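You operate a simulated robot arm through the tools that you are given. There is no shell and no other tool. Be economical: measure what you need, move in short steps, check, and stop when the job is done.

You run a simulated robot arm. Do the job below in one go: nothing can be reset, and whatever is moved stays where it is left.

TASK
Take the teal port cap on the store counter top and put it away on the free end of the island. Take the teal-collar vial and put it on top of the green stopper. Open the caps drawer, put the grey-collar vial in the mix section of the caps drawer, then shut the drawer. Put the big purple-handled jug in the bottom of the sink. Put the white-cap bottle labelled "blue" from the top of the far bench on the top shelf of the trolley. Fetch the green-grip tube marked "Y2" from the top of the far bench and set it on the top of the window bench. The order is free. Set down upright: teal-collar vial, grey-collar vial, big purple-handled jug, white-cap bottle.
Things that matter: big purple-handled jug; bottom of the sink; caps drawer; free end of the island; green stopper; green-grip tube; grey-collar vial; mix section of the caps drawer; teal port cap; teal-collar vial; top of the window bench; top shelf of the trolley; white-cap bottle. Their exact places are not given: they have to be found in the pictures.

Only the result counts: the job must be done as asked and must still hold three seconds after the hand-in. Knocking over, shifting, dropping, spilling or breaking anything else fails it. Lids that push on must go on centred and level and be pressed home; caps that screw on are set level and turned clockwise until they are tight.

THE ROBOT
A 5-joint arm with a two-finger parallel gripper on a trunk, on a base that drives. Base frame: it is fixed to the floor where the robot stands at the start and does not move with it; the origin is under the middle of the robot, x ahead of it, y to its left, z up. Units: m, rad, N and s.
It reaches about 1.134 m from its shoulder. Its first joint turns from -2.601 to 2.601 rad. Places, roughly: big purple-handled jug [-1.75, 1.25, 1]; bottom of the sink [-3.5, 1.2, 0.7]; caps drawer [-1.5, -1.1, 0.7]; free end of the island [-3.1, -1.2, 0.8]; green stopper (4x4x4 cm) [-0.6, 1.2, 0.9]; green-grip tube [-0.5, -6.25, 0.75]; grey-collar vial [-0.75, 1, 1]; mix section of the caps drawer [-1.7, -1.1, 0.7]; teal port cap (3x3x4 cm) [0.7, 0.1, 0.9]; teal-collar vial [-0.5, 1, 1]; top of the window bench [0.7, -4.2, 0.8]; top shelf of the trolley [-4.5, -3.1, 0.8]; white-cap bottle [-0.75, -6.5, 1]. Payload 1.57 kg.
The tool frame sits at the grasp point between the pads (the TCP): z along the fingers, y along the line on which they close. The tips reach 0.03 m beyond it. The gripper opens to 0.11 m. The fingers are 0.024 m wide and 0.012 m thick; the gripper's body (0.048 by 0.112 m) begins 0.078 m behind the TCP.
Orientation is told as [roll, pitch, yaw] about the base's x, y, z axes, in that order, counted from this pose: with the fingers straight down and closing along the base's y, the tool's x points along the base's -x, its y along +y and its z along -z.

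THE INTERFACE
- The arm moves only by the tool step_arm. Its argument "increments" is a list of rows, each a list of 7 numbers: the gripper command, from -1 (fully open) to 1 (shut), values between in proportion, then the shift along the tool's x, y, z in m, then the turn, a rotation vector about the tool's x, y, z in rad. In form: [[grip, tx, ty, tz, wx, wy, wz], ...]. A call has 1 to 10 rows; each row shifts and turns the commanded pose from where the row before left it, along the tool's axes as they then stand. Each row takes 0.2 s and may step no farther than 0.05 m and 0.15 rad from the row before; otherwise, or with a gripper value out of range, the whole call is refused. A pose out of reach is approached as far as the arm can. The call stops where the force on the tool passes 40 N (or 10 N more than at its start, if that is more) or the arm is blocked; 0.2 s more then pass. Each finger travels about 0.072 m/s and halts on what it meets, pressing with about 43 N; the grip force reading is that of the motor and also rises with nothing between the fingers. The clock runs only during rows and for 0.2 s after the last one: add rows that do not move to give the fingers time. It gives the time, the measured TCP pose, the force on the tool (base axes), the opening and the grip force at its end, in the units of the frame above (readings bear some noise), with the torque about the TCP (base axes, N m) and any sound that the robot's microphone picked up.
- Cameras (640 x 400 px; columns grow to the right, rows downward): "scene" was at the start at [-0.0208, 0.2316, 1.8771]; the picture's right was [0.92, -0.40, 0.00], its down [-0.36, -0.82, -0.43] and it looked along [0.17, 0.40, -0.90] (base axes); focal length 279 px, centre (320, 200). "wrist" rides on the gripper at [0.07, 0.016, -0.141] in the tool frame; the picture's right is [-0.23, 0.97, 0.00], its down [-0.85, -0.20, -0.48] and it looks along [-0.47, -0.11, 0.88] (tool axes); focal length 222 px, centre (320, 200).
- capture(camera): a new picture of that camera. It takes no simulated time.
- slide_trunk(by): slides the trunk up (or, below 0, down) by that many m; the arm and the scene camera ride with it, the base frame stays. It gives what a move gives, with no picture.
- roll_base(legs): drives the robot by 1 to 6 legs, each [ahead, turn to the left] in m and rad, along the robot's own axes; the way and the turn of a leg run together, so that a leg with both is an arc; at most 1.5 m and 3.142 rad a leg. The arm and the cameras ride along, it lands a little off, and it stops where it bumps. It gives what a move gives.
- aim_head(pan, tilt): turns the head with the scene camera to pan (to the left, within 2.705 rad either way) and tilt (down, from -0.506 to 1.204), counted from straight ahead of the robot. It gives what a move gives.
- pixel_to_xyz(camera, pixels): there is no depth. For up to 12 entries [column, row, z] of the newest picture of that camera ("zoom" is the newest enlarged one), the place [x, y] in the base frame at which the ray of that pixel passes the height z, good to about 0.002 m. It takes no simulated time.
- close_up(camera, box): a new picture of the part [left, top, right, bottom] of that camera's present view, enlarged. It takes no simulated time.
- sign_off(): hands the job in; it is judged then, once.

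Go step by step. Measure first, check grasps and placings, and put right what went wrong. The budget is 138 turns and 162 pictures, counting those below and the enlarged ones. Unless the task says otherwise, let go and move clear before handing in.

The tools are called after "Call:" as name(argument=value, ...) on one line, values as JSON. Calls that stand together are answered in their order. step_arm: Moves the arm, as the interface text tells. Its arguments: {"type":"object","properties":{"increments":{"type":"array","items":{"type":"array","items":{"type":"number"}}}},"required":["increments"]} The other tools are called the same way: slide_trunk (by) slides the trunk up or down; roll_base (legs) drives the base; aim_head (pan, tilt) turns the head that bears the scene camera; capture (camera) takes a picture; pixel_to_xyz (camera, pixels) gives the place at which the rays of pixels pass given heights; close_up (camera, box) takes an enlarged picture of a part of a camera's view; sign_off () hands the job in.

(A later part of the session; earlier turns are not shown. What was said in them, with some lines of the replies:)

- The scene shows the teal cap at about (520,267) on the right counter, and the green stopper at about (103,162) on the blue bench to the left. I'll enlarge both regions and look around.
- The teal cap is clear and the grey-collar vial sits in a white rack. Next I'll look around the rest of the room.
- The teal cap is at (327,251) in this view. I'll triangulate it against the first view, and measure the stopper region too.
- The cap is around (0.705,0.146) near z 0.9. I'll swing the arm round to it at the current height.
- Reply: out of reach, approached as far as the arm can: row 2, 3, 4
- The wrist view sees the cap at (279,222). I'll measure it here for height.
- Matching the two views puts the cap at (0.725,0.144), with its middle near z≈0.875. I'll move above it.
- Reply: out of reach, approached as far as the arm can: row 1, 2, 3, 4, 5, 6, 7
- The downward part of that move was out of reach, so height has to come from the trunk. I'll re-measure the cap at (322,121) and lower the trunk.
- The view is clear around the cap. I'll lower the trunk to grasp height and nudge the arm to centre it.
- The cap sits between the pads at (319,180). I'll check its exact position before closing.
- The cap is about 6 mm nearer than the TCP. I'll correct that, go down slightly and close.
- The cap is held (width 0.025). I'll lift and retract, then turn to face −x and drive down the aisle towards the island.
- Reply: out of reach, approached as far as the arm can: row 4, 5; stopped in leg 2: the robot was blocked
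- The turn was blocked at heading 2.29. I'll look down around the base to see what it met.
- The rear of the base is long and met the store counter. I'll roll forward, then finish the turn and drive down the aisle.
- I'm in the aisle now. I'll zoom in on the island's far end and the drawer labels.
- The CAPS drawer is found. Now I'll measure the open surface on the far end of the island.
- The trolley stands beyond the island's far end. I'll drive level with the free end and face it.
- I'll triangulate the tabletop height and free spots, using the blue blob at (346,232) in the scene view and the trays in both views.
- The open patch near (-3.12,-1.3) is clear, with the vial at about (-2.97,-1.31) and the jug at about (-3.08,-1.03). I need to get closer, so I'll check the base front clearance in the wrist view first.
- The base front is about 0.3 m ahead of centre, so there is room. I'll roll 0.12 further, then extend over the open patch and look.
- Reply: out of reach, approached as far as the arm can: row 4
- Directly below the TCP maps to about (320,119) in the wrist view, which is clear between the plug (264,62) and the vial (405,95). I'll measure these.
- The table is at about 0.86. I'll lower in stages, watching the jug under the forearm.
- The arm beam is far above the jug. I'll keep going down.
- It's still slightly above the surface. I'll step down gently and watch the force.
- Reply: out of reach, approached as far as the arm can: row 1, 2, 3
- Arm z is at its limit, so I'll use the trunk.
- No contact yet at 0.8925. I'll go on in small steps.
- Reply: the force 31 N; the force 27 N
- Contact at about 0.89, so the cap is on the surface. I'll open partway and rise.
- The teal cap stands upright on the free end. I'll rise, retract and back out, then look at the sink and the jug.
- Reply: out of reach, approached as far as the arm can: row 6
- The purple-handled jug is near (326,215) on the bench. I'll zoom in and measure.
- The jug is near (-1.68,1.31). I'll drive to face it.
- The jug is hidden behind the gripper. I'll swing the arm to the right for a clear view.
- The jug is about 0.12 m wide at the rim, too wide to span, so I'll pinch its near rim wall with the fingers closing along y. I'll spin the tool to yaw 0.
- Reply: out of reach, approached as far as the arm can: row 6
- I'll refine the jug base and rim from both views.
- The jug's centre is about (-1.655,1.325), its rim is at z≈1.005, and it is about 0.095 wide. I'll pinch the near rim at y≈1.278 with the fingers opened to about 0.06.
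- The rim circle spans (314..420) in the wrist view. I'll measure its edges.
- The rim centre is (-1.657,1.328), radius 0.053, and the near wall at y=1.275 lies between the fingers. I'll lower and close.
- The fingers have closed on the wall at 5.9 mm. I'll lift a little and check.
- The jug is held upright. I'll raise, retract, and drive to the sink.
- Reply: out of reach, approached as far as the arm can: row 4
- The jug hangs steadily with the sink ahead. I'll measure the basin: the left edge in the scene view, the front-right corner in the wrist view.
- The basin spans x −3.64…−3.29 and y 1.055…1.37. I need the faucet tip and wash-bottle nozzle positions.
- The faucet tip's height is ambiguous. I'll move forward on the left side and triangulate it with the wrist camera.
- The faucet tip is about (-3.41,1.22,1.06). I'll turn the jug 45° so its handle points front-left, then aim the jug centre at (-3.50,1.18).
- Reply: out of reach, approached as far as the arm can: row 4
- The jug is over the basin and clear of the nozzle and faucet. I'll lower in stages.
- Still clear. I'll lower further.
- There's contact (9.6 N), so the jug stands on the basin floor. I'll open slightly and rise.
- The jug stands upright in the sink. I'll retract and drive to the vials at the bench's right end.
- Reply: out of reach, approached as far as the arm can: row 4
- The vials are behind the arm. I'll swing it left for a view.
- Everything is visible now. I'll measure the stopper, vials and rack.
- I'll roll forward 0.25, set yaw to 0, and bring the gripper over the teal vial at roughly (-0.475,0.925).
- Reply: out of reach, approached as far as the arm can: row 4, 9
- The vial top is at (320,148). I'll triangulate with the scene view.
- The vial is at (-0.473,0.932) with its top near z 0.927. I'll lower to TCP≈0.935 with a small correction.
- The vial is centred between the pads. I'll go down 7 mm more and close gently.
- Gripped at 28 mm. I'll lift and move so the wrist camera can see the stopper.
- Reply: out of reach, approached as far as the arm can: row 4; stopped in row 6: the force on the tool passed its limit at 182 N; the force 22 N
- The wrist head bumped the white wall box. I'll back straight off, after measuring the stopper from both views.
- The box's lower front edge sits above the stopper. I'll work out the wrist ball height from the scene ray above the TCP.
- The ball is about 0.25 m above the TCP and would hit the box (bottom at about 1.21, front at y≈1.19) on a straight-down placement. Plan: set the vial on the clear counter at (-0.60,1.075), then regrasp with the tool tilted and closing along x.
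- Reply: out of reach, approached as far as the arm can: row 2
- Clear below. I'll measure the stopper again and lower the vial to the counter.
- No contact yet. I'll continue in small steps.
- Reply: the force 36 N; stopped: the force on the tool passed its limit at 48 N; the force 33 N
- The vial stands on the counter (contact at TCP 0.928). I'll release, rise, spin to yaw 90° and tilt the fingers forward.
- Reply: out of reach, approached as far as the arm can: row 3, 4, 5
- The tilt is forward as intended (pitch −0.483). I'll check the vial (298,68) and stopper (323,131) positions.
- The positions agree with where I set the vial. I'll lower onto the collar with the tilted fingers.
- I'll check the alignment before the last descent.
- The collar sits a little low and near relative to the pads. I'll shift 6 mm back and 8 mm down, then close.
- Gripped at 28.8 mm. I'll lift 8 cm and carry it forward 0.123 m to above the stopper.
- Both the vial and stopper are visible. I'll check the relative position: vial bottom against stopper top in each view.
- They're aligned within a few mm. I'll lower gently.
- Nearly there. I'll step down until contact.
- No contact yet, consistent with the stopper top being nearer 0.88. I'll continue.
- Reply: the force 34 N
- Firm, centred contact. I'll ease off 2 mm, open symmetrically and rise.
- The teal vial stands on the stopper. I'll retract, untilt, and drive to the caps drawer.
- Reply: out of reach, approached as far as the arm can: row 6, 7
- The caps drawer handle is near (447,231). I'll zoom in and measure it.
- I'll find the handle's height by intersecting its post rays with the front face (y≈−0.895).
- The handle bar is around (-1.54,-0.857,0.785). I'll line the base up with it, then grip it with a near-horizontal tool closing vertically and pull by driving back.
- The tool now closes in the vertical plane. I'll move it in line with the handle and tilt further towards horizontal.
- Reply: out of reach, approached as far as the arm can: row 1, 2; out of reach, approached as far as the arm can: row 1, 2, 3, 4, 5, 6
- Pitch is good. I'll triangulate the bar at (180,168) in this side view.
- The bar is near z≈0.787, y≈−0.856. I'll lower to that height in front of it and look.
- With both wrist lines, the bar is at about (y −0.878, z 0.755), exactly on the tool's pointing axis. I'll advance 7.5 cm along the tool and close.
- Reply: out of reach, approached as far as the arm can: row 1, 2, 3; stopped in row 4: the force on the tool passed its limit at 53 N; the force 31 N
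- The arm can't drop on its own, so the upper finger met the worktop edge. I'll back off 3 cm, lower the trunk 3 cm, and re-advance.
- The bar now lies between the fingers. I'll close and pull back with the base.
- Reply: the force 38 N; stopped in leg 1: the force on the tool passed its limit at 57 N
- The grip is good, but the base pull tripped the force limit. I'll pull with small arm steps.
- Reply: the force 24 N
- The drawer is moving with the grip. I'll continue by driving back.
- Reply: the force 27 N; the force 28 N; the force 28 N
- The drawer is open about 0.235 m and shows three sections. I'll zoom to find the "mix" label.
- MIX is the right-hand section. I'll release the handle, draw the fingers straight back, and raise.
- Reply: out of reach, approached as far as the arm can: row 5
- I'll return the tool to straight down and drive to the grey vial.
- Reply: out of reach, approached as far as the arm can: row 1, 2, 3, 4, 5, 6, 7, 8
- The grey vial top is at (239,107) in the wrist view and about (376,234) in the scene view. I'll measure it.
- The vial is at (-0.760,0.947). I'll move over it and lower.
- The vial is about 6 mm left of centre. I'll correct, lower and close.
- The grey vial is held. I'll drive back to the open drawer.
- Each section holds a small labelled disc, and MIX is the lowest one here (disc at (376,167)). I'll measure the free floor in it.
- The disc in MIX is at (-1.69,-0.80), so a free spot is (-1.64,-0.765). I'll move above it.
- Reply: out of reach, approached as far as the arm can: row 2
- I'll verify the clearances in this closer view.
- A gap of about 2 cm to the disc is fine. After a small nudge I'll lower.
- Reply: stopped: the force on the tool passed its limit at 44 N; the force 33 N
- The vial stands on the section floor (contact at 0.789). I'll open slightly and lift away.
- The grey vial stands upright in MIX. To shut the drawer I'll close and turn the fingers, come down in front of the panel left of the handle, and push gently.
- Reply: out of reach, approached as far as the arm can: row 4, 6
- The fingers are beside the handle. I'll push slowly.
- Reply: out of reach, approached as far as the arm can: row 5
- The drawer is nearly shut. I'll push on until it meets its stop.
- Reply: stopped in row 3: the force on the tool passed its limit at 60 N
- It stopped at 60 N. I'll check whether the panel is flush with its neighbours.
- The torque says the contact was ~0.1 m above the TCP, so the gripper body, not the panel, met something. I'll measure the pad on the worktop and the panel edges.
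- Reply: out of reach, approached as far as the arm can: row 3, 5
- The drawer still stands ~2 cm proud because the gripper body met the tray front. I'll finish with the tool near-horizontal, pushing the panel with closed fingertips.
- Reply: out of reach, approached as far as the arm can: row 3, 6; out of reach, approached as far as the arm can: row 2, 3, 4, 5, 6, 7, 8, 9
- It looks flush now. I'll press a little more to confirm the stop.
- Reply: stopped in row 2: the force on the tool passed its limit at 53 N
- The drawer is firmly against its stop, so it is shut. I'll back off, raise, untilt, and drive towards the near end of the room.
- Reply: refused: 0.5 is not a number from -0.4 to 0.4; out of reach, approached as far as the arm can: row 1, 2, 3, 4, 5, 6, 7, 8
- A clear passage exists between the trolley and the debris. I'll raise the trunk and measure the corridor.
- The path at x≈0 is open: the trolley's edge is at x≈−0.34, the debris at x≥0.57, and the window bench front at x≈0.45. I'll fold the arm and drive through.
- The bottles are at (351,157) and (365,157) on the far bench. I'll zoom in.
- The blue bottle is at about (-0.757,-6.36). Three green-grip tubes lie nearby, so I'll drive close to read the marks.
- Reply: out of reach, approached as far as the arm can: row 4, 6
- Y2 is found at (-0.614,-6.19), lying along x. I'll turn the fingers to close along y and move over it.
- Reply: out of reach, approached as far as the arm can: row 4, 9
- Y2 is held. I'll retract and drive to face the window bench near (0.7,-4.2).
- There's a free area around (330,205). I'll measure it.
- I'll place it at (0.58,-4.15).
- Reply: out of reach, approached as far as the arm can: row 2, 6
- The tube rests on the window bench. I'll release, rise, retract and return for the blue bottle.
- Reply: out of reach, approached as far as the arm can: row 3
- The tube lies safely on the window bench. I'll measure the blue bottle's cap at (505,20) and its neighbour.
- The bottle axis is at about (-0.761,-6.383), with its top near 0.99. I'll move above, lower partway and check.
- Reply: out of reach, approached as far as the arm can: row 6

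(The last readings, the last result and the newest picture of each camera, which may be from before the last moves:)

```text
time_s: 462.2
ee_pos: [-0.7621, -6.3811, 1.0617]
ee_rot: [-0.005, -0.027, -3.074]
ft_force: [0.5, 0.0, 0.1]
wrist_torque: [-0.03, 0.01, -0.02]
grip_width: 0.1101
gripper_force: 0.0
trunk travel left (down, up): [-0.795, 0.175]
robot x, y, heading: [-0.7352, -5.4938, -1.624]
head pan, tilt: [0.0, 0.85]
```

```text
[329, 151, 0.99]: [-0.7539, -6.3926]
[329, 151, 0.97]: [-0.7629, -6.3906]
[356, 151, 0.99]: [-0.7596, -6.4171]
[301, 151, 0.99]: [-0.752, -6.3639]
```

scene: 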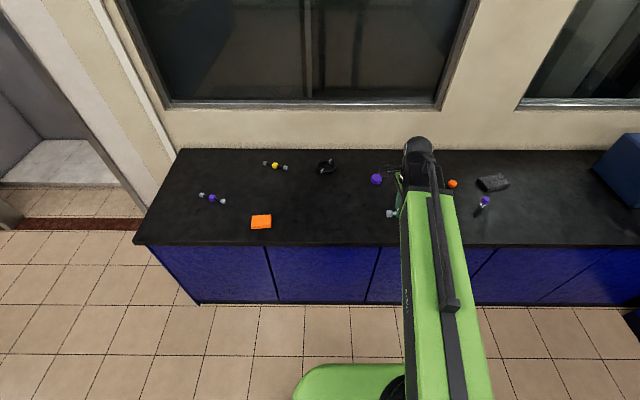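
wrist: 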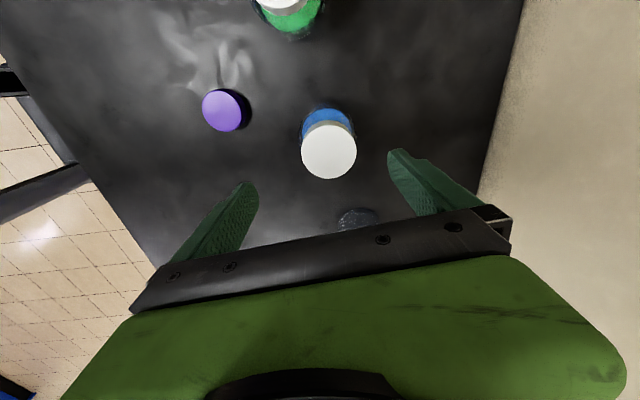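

Cap centre is (-0.758,-6.390), about 0.052 wide. I'll correct, lower and grip the cap.

Call:
step_arm(increments=[[-1, 0.0034, 0.0093, 0, 0, 0, 0]])

Call:
slide_trunk(by=-0.093)

Call:
step_arm(increments=[[-0.4, 0, 0, 0, 0, 0, 0], [0, 0, 0, 0, 0, 0, 0], [0.5, 0, 0, 0, 0, 0, 0], [1, 0, 0, 0, 0, 0, 0], [1, 0, 0, 0, 0, 0, 0], [1, 0, 0, 0, 0, 0, 0]])

Call:
capture(camera="wrist")

```text
time_s: 462.6
ee_pos: [-0.7579, -6.3898, 1.0611]
ee_rot: [-0.005, -0.029, -3.073]
ft_force: [0.2, 0.2, 0.4]
wrist_torque: [-0.01, -0.02, -0.01]
grip_width: 0.1101
gripper_force: 0.1
trunk travel left (down, up): [-0.795, 0.175]
robot x, y, heading: [-0.7379, -5.4951, -1.623]
head pan, tilt: [0.0, 0.85]
```

```text
time_s: 463.9
ee_pos: [-0.7578, -6.3902, 0.9692]
ee_rot: [-0.004, -0.027, -3.073]
ft_force: [0.6, -0.6, 0.1]
wrist_torque: [-0.01, -0.01, 0.01]
grip_width: 0.1099
gripper_force: 0.1
trunk travel left (down, up): [-0.702, 0.268]
robot x, y, heading: [-0.7322, -5.494, -1.621]
head pan, tilt: [0.0, 0.85]
```

```text
time_s: 465.3
ee_pos: [-0.7584, -6.3914, 0.9688]
ee_rot: [-0.007, -0.026, -3.073]
ft_force: [0.0, -0.4, 0.6]
wrist_torque: [-0.12, 0.0, 0.03]
grip_width: 0.0687
gripper_force: 42.5
trunk travel left (down, up): [-0.702, 0.268]
robot x, y, heading: [-0.7321, -5.4953, -1.617]
head pan, tilt: [0.0, 0.85]
```

```text
18 pictures are left
```

wrist: 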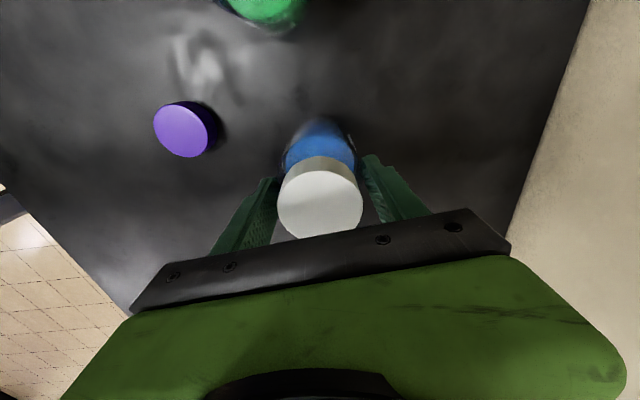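

The fingertips hold the body's upper edge (0.069 wide) rather than the cap. For a fuller grip I'll open, lower 3 cm more and close again.

Call:
step_arm(increments=[[-0.5, 0, 0, 0, 0, 0, 0], [-0.8, 0, 0, 0, 0, 0, 0], [-0.8, 0, 0, 0, 0, 0, 0]])

Call:
slide_trunk(by=-0.03)

Call:
step_arm(increments=[[-0.4, 0, 0, 0, 0, 0, 0], [0, 0, 0, 0, 0, 0, 0], [0.5, 0, 0, 0, 0, 0, 0], [1, 0, 0, 0, 0, 0, 0], [1, 0, 0, 0, 0, 0, 0]])

Call:
slide_trunk(by=0.06)

Call:
capture(camera="wrist")

```text
time_s: 466.1
ee_pos: [-0.7584, -6.3891, 0.9692]
ee_rot: [-0.004, -0.028, -3.073]
ft_force: [-0.6, 0.3, -0.1]
wrist_torque: [-0.02, -0.03, 0.0]
grip_width: 0.0988
gripper_force: 0.1
trunk travel left (down, up): [-0.702, 0.268]
robot x, y, heading: [-0.7338, -5.4962, -1.622]
head pan, tilt: [0.0, 0.85]
```

```text
time_s: 466.9
ee_pos: [-0.7584, -6.3895, 0.9388]
ee_rot: [-0.008, -0.028, -3.075]
ft_force: [1.0, -0.1, -0.4]
wrist_torque: [-0.06, 0.01, -0.03]
grip_width: 0.099
gripper_force: 0.1
trunk travel left (down, up): [-0.672, 0.298]
robot x, y, heading: [-0.7333, -5.4944, -1.62]
head pan, tilt: [0.0, 0.85]
```

```text
time_s: 468.1
ee_pos: [-0.7573, -6.3899, 0.9395]
ee_rot: [-0.005, -0.028, -3.073]
ft_force: [0.0, 0.1, 1.2]
wrist_torque: [-0.18, -0.02, 0.02]
grip_width: 0.0693
gripper_force: 42.8
trunk travel left (down, up): [-0.672, 0.298]
robot x, y, heading: [-0.7363, -5.4944, -1.626]
head pan, tilt: [0.0, 0.85]
```

```text
time_s: 469.1
ee_pos: [-0.7582, -6.3905, 0.9993]
ee_rot: [-0.005, -0.028, -3.073]
ft_force: [0.2, 0.7, -4.2]
wrist_torque: [-0.02, -0.01, 0.02]
grip_width: 0.0694
gripper_force: 43.6
trunk travel left (down, up): [-0.732, 0.238]
robot x, y, heading: [-0.7354, -5.4939, -1.626]
head pan, tilt: [0.0, 0.85]
```

```text
17 pictures are left
```

wrist: 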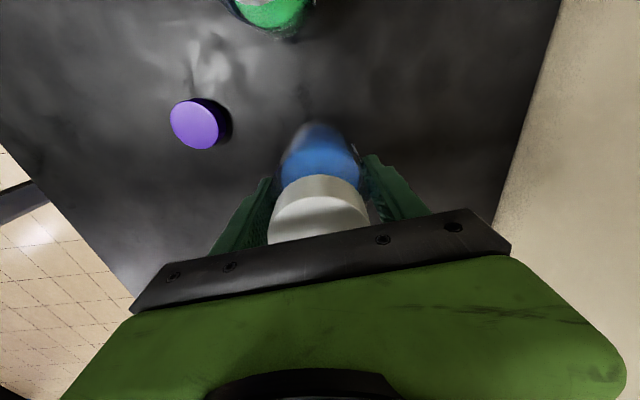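

The bottle is held (4.2 N). I'll raise, retract and drive across the open floor towards the trolley.

Call:
slide_trunk(by=0.2)

Call:
step_arm(increments=[[1, 0, -0.045, 0, 0, 0, 0], [1, 0, -0.045, 0, 0, 0, 0], [1, 0, -0.045, 0, 0, 0, 0], [1, 0, -0.045, 0, 0, 0, 0], [1, 0, -0.045, 0, 0, 0, 0]])

Call:
aim_head(pan=0.0, tilt=0.55)

Call:
roll_base(legs=[[-1.2, 0], [0, -1.52]])

Call:
capture(camera="scene")

```text
time_s: 471.2
ee_pos: [-0.758, -6.3916, 1.1978]
ee_rot: [-0.004, -0.028, -3.073]
ft_force: [0.3, 0.5, -3.8]
wrist_torque: [-0.01, 0.02, -0.02]
grip_width: 0.0691
gripper_force: 43.3
trunk travel left (down, up): [-0.932, 0.038]
robot x, y, heading: [-0.7281, -5.4946, -1.619]
head pan, tilt: [0.0, 0.85]
```

```text
time_s: 472.4
ee_pos: [-0.7748, -6.166, 1.1998]
ee_rot: [-0.002, -0.027, -3.074]
ft_force: [-1.0, 0.6, -2.6]
wrist_torque: [-0.03, -0.05, -0.01]
grip_width: 0.0692
gripper_force: 42.3
trunk travel left (down, up): [-0.932, 0.038]
robot x, y, heading: [-0.7315, -5.4987, -1.624]
head pan, tilt: [0.0, 0.85]
```

```text
time_s: 473.2
ee_pos: [-0.7733, -6.1675, 1.1976]
ee_rot: [-0.006, -0.028, -3.074]
ft_force: [-0.6, -0.1, -3.2]
wrist_torque: [0.04, -0.02, 0.02]
grip_width: 0.0692
gripper_force: 43.0
trunk travel left (down, up): [-0.932, 0.038]
robot x, y, heading: [-0.7317, -5.494, -1.622]
head pan, tilt: [0.0, 0.55]
```

```text
time_s: 482.9
ee_pos: [-1.3394, -4.3157, 1.1999]
ee_rot: [-0.003, -0.03, 1.679]
ft_force: [0.1, -0.9, -2.8]
wrist_torque: [0.1, -0.01, 0.01]
grip_width: 0.069
gripper_force: 42.9
trunk travel left (down, up): [-0.932, 0.038]
robot x, y, heading: [-0.6669, -4.3004, 3.136]
head pan, tilt: [0.0, 0.55]
```

```text
16 pictures are left
```

scene: 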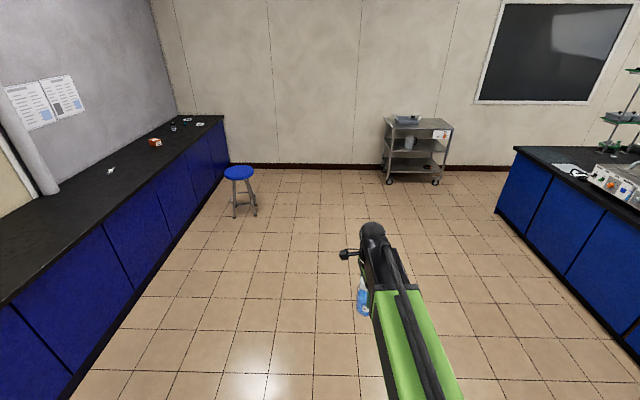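

The trolley is at (417,150), with a grey box on top, and the way is clear. I'll measure it and the stool.

Call:
pixel_to_xyz(camera="scene", pixels=[[389, 184, 0.0], [436, 184, 0.0], [386, 124, 0.8], [452, 124, 0.8], [392, 115, 0.8], [450, 116, 0.8], [236, 217, 0.0], [254, 214, 0.0], [408, 124, 0.8]])

Call:
close_up(camera="scene", box=[370, 100, 470, 190])

```text
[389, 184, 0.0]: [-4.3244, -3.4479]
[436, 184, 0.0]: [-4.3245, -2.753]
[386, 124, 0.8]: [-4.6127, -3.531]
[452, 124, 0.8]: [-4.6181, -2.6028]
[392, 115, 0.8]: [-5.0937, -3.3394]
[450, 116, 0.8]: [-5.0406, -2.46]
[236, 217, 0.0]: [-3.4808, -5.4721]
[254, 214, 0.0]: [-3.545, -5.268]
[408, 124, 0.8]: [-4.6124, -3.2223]
```

```text
4.44 times, centred on (420, 145) of scene
```

zoom: 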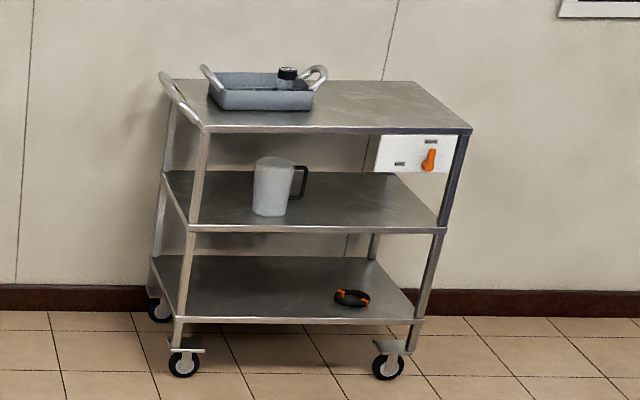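

The trolley top is at about z≈0.88, and its right half (y≈−3.0…−2.75) is free. I'll drive to face it.

Call:
roll_base(legs=[[0, -0.417], [1.5, 0], [1.5, 0], [0.22, 0], [0, 0.42]])

Call:
aim_head(pan=0.1, tilt=0.85)

Call:
capture(camera="scene")

Call:
capture(camera="wrist")

```text
time_s: 501.1
ee_pos: [-4.279, -2.9938, 1.1979]
ee_rot: [-0.004, -0.027, 1.681]
ft_force: [-1.1, -0.4, -3.9]
wrist_torque: [-0.02, -0.02, 0.0]
grip_width: 0.0688
gripper_force: 43.1
trunk travel left (down, up): [-0.932, 0.038]
robot x, y, heading: [-3.6024, -2.9911, 3.136]
head pan, tilt: [0.0, 0.55]
```

```text
time_s: 501.9
ee_pos: [-4.2782, -2.9925, 1.1994]
ee_rot: [-0.004, -0.028, 1.681]
ft_force: [0.7, 0.1, -3.9]
wrist_torque: [0.01, 0.02, -0.01]
grip_width: 0.069
gripper_force: 42.8
trunk travel left (down, up): [-0.932, 0.038]
robot x, y, heading: [-3.603, -2.9911, 3.134]
head pan, tilt: [0.099, 0.85]
```

```text
14 pictures are left
```

scene: 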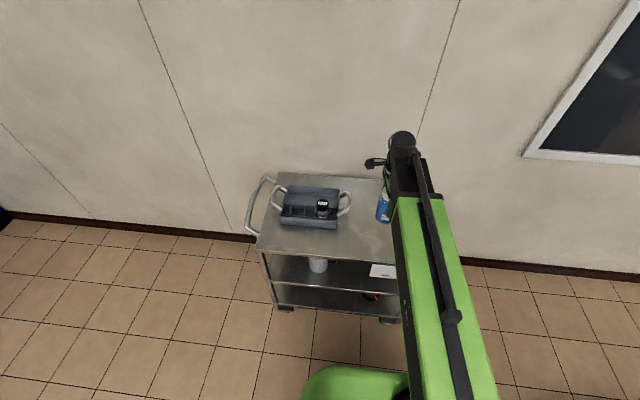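

```text
13 pictures are left
```

wrist: 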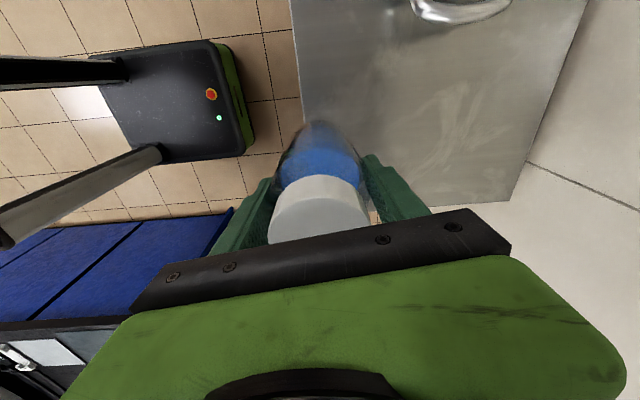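

I'll measure the trolley top's free area in both views.

Call:
pixel_to_xyz(camera="wrist", pixels=[[296, 60, 0.86], [510, 200, 0.86], [460, 20, 0.9], [296, 60, 0.9], [510, 200, 0.9], [450, 130, 0.88]])

Call:
pixel_to_xyz(camera="scene", pixels=[[340, 258, 0.86], [340, 258, 0.9], [344, 203, 0.9], [365, 215, 0.88], [275, 178, 0.88], [262, 246, 0.88]])

```text
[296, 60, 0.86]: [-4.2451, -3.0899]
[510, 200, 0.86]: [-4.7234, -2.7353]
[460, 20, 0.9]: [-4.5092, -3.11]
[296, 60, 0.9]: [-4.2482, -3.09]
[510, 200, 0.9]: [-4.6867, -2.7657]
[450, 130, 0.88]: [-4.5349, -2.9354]
```

```text
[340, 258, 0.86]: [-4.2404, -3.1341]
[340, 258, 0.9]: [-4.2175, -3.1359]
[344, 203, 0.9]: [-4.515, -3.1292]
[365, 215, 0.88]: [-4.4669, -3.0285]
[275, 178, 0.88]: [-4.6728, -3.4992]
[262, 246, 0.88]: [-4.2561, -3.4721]
```

The top is at z≈0.855. I'll place the bottle at (-4.47,-2.92).

Call:
step_arm(increments=[[1, -0.0187, 0.0366, 0, 0, 0, 0], [1, -0.0187, 0.0366, 0, 0, 0, 0], [1, -0.0187, 0.0366, 0, 0, 0, 0], [1, -0.0187, 0.0366, 0, 0, 0, 0], [1, -0.0187, 0.0366, 0, 0, 0, 0]])

Call:
slide_trunk(by=-0.235)

Call:
capture(camera="wrist")

```text
time_s: 503.1
ee_pos: [-4.4706, -2.9194, 1.197]
ee_rot: [-0.005, -0.026, 1.681]
ft_force: [-1.1, 0.1, -3.9]
wrist_torque: [-0.03, -0.01, -0.01]
grip_width: 0.0688
gripper_force: 43.1
trunk travel left (down, up): [-0.932, 0.038]
robot x, y, heading: [-3.603, -2.9894, 3.137]
head pan, tilt: [0.099, 0.85]
```

```text
time_s: 505.6
ee_pos: [-4.4711, -2.9202, 0.9633]
ee_rot: [-0.005, -0.027, 1.68]
ft_force: [0.0, 0.4, -3.4]
wrist_torque: [0.01, 0.01, 0.03]
grip_width: 0.0689
gripper_force: 43.2
trunk travel left (down, up): [-0.697, 0.273]
robot x, y, heading: [-3.6053, -2.9897, 3.138]
head pan, tilt: [0.099, 0.85]
```

```text
12 pictures are left
```

wrist: 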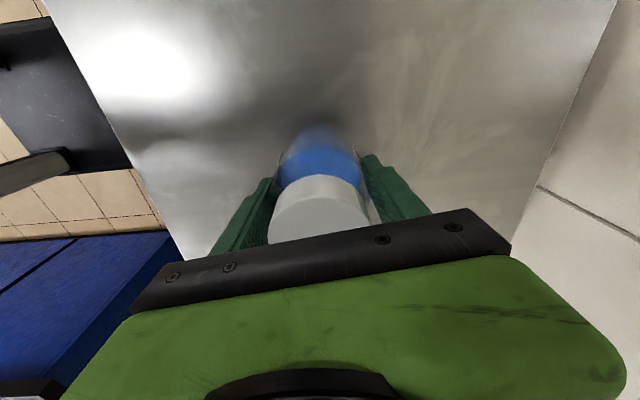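

It's well within the shelf. I'll lower in small steps to contact.

Call:
slide_trunk(by=-0.012)

Call:
slide_trunk(by=-0.006)

Call:
slide_trunk(by=-0.004)

```text
time_s: 506.2
ee_pos: [-4.4692, -2.9197, 0.9516]
ee_rot: [-0.006, -0.029, 1.681]
ft_force: [1.1, -0.4, -3.4]
wrist_torque: [0.01, 0.01, 0.0]
grip_width: 0.069
gripper_force: 42.6
trunk travel left (down, up): [-0.685, 0.285]
robot x, y, heading: [-3.6019, -2.9883, 3.135]
head pan, tilt: [0.099, 0.85]
```

```text
time_s: 506.7
ee_pos: [-4.469, -2.9205, 0.9464]
ee_rot: [-0.004, -0.029, 1.679]
ft_force: [0.7, -0.3, -4.1]
wrist_torque: [0.01, 0.0, 0.01]
grip_width: 0.0691
gripper_force: 43.6
trunk travel left (down, up): [-0.679, 0.291]
robot x, y, heading: [-3.6086, -2.9898, 3.131]
head pan, tilt: [0.099, 0.85]
```

```text
time_s: 507.3
ee_pos: [-4.469, -2.9205, 0.942]
ee_rot: [-0.005, -0.028, 1.68]
ft_force: [-0.2, -1.4, -2.8]
wrist_torque: [-0.03, 0.0, -0.02]
grip_width: 0.0688
gripper_force: 42.8
trunk travel left (down, up): [-0.675, 0.295]
robot x, y, heading: [-3.6055, -2.9895, 3.131]
head pan, tilt: [0.099, 0.85]
```

Call:
slide_trunk(by=-0.004)

Call:
slide_trunk(by=-0.003)

Call:
slide_trunk(by=-0.003)

```text
time_s: 507.8
ee_pos: [-4.4696, -2.9208, 0.9383]
ee_rot: [-0.002, -0.028, 1.68]
ft_force: [-5.5, 0.3, 13.9]
wrist_torque: [-0.16, 0.61, 0.04]
grip_width: 0.0689
gripper_force: 43.0
trunk travel left (down, up): [-0.671, 0.299]
robot x, y, heading: [-3.6037, -2.9889, 3.135]
head pan, tilt: [0.099, 0.85]
```

```text
time_s: 508.3
ee_pos: [-4.4676, -2.92, 0.936]
ee_rot: [-0.001, -0.028, 1.68]
ft_force: [-4.9, 0.6, 28.6]
wrist_torque: [0.1, 0.35, 0.27]
grip_width: 0.0687
gripper_force: 42.9
trunk travel left (down, up): [-0.668, 0.302]
robot x, y, heading: [-3.6056, -2.9885, 3.133]
head pan, tilt: [0.099, 0.85]
```

```text
time_s: 508.8
ee_pos: [-4.4675, -2.9206, 0.9348]
ee_rot: [-0.003, -0.028, 1.679]
ft_force: [-0.5, -0.3, 27.0]
wrist_torque: [-0.01, 0.54, 0.11]
grip_width: 0.0685
gripper_force: 42.6
trunk travel left (down, up): [-0.665, 0.305]
robot x, y, heading: [-3.6057, -2.9846, 3.13]
head pan, tilt: [0.099, 0.85]
```

The bottle stands on the shelf. I'll release, rise and retract, then look.

Call:
step_arm(increments=[[-0.4, 0, 0, 0, 0, 0, 0], [-0.7, 0, 0, 0, 0, 0, 0], [-0.9, 0, 0, 0, 0, 0, 0], [-0.9, 0, 0, 0, 0, 0, 0]])

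Call:
slide_trunk(by=0.29)

Call:
step_arm(increments=[[-0.9, 0, -0.045, 0, 0, 0, 0], [-0.9, 0, -0.045, 0, 0, 0, 0], [-0.9, 0, -0.045, 0, 0, 0, 0], [-0.9, 0, -0.045, 0, 0, 0, 0], [-0.9, -0.04, 0, 0, 0, 0, 0], [-0.9, -0.04, 0, 0, 0, 0, 0]])

Call:
capture(camera="scene")

```text
time_s: 509.8
ee_pos: [-4.4693, -2.9202, 0.9319]
ee_rot: [-0.003, -0.028, 1.68]
ft_force: [-0.2, -0.5, 0.2]
wrist_torque: [0.0, 0.03, -0.04]
grip_width: 0.1045
gripper_force: 0.1
trunk travel left (down, up): [-0.665, 0.305]
robot x, y, heading: [-3.6034, -2.9927, 3.132]
head pan, tilt: [0.099, 0.85]
```

```text
time_s: 512.8
ee_pos: [-4.4696, -2.9207, 1.2216]
ee_rot: [-0.004, -0.027, 1.682]
ft_force: [-0.1, -0.6, 0.0]
wrist_torque: [0.02, -0.03, -0.01]
grip_width: 0.1045
gripper_force: 0.2
trunk travel left (down, up): [-0.955, 0.015]
robot x, y, heading: [-3.6045, -2.9897, 3.139]
head pan, tilt: [0.099, 0.85]
```

```text
time_s: 514.1
ee_pos: [-4.301, -2.8227, 1.2214]
ee_rot: [-0.003, -0.027, 1.681]
ft_force: [-0.3, -0.3, -0.1]
wrist_torque: [-0.04, -0.04, 0.0]
grip_width: 0.1047
gripper_force: 0.0
trunk travel left (down, up): [-0.955, 0.015]
robot x, y, heading: [-3.6021, -2.9921, 3.135]
head pan, tilt: [0.099, 0.85]
```

```text
11 pictures are left
5 turns are left
```

scene: 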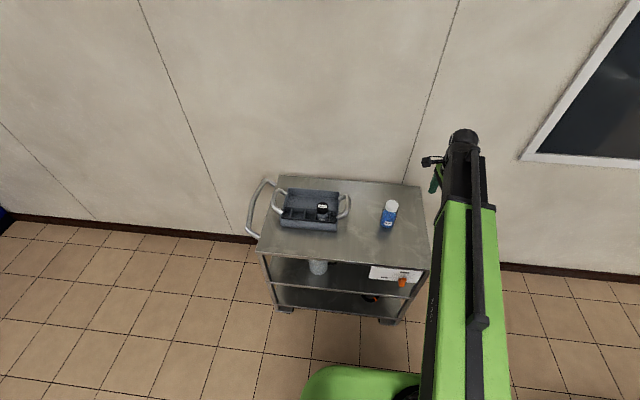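

The bottle stands upright at (389,215) on the trolley's top shelf, and the arm is clear. All items are placed, so I'll hand in.

Call:
sign_off()

```text
The job is handed in.
```

I handed the job in with all six items placed, but two of them I couldn't fully confirm.

| Item | Where it is now |
|---|---|
| Teal port cap | Standing on the free end of the island |
| Teal-collar vial | Upright on the green stopper |
| Grey-collar vial | In the mix section of the caps drawer; the drawer is shut against its stop |
| Big purple-handled jug | Upright in the bottom of the sink |
| White-cap bottle marked "blue" | Upright on the top shelf of the trolley |
| Green-grip tube "Y2" | On top of the window bench |

- **Grey-collar vial:** it was upright before I pushed the drawer shut. I didn't reopen the drawer to check it stayed that way.
- **Bumps:** the arm hit the white wall box above the stopper (182 N peak). It also pressed briefly against something on the island worktop, probably the steel tray front, while I was closing the drawer (60 N peak). Nothing looked moved in the pictures afterwards, but I didn't measure either one.
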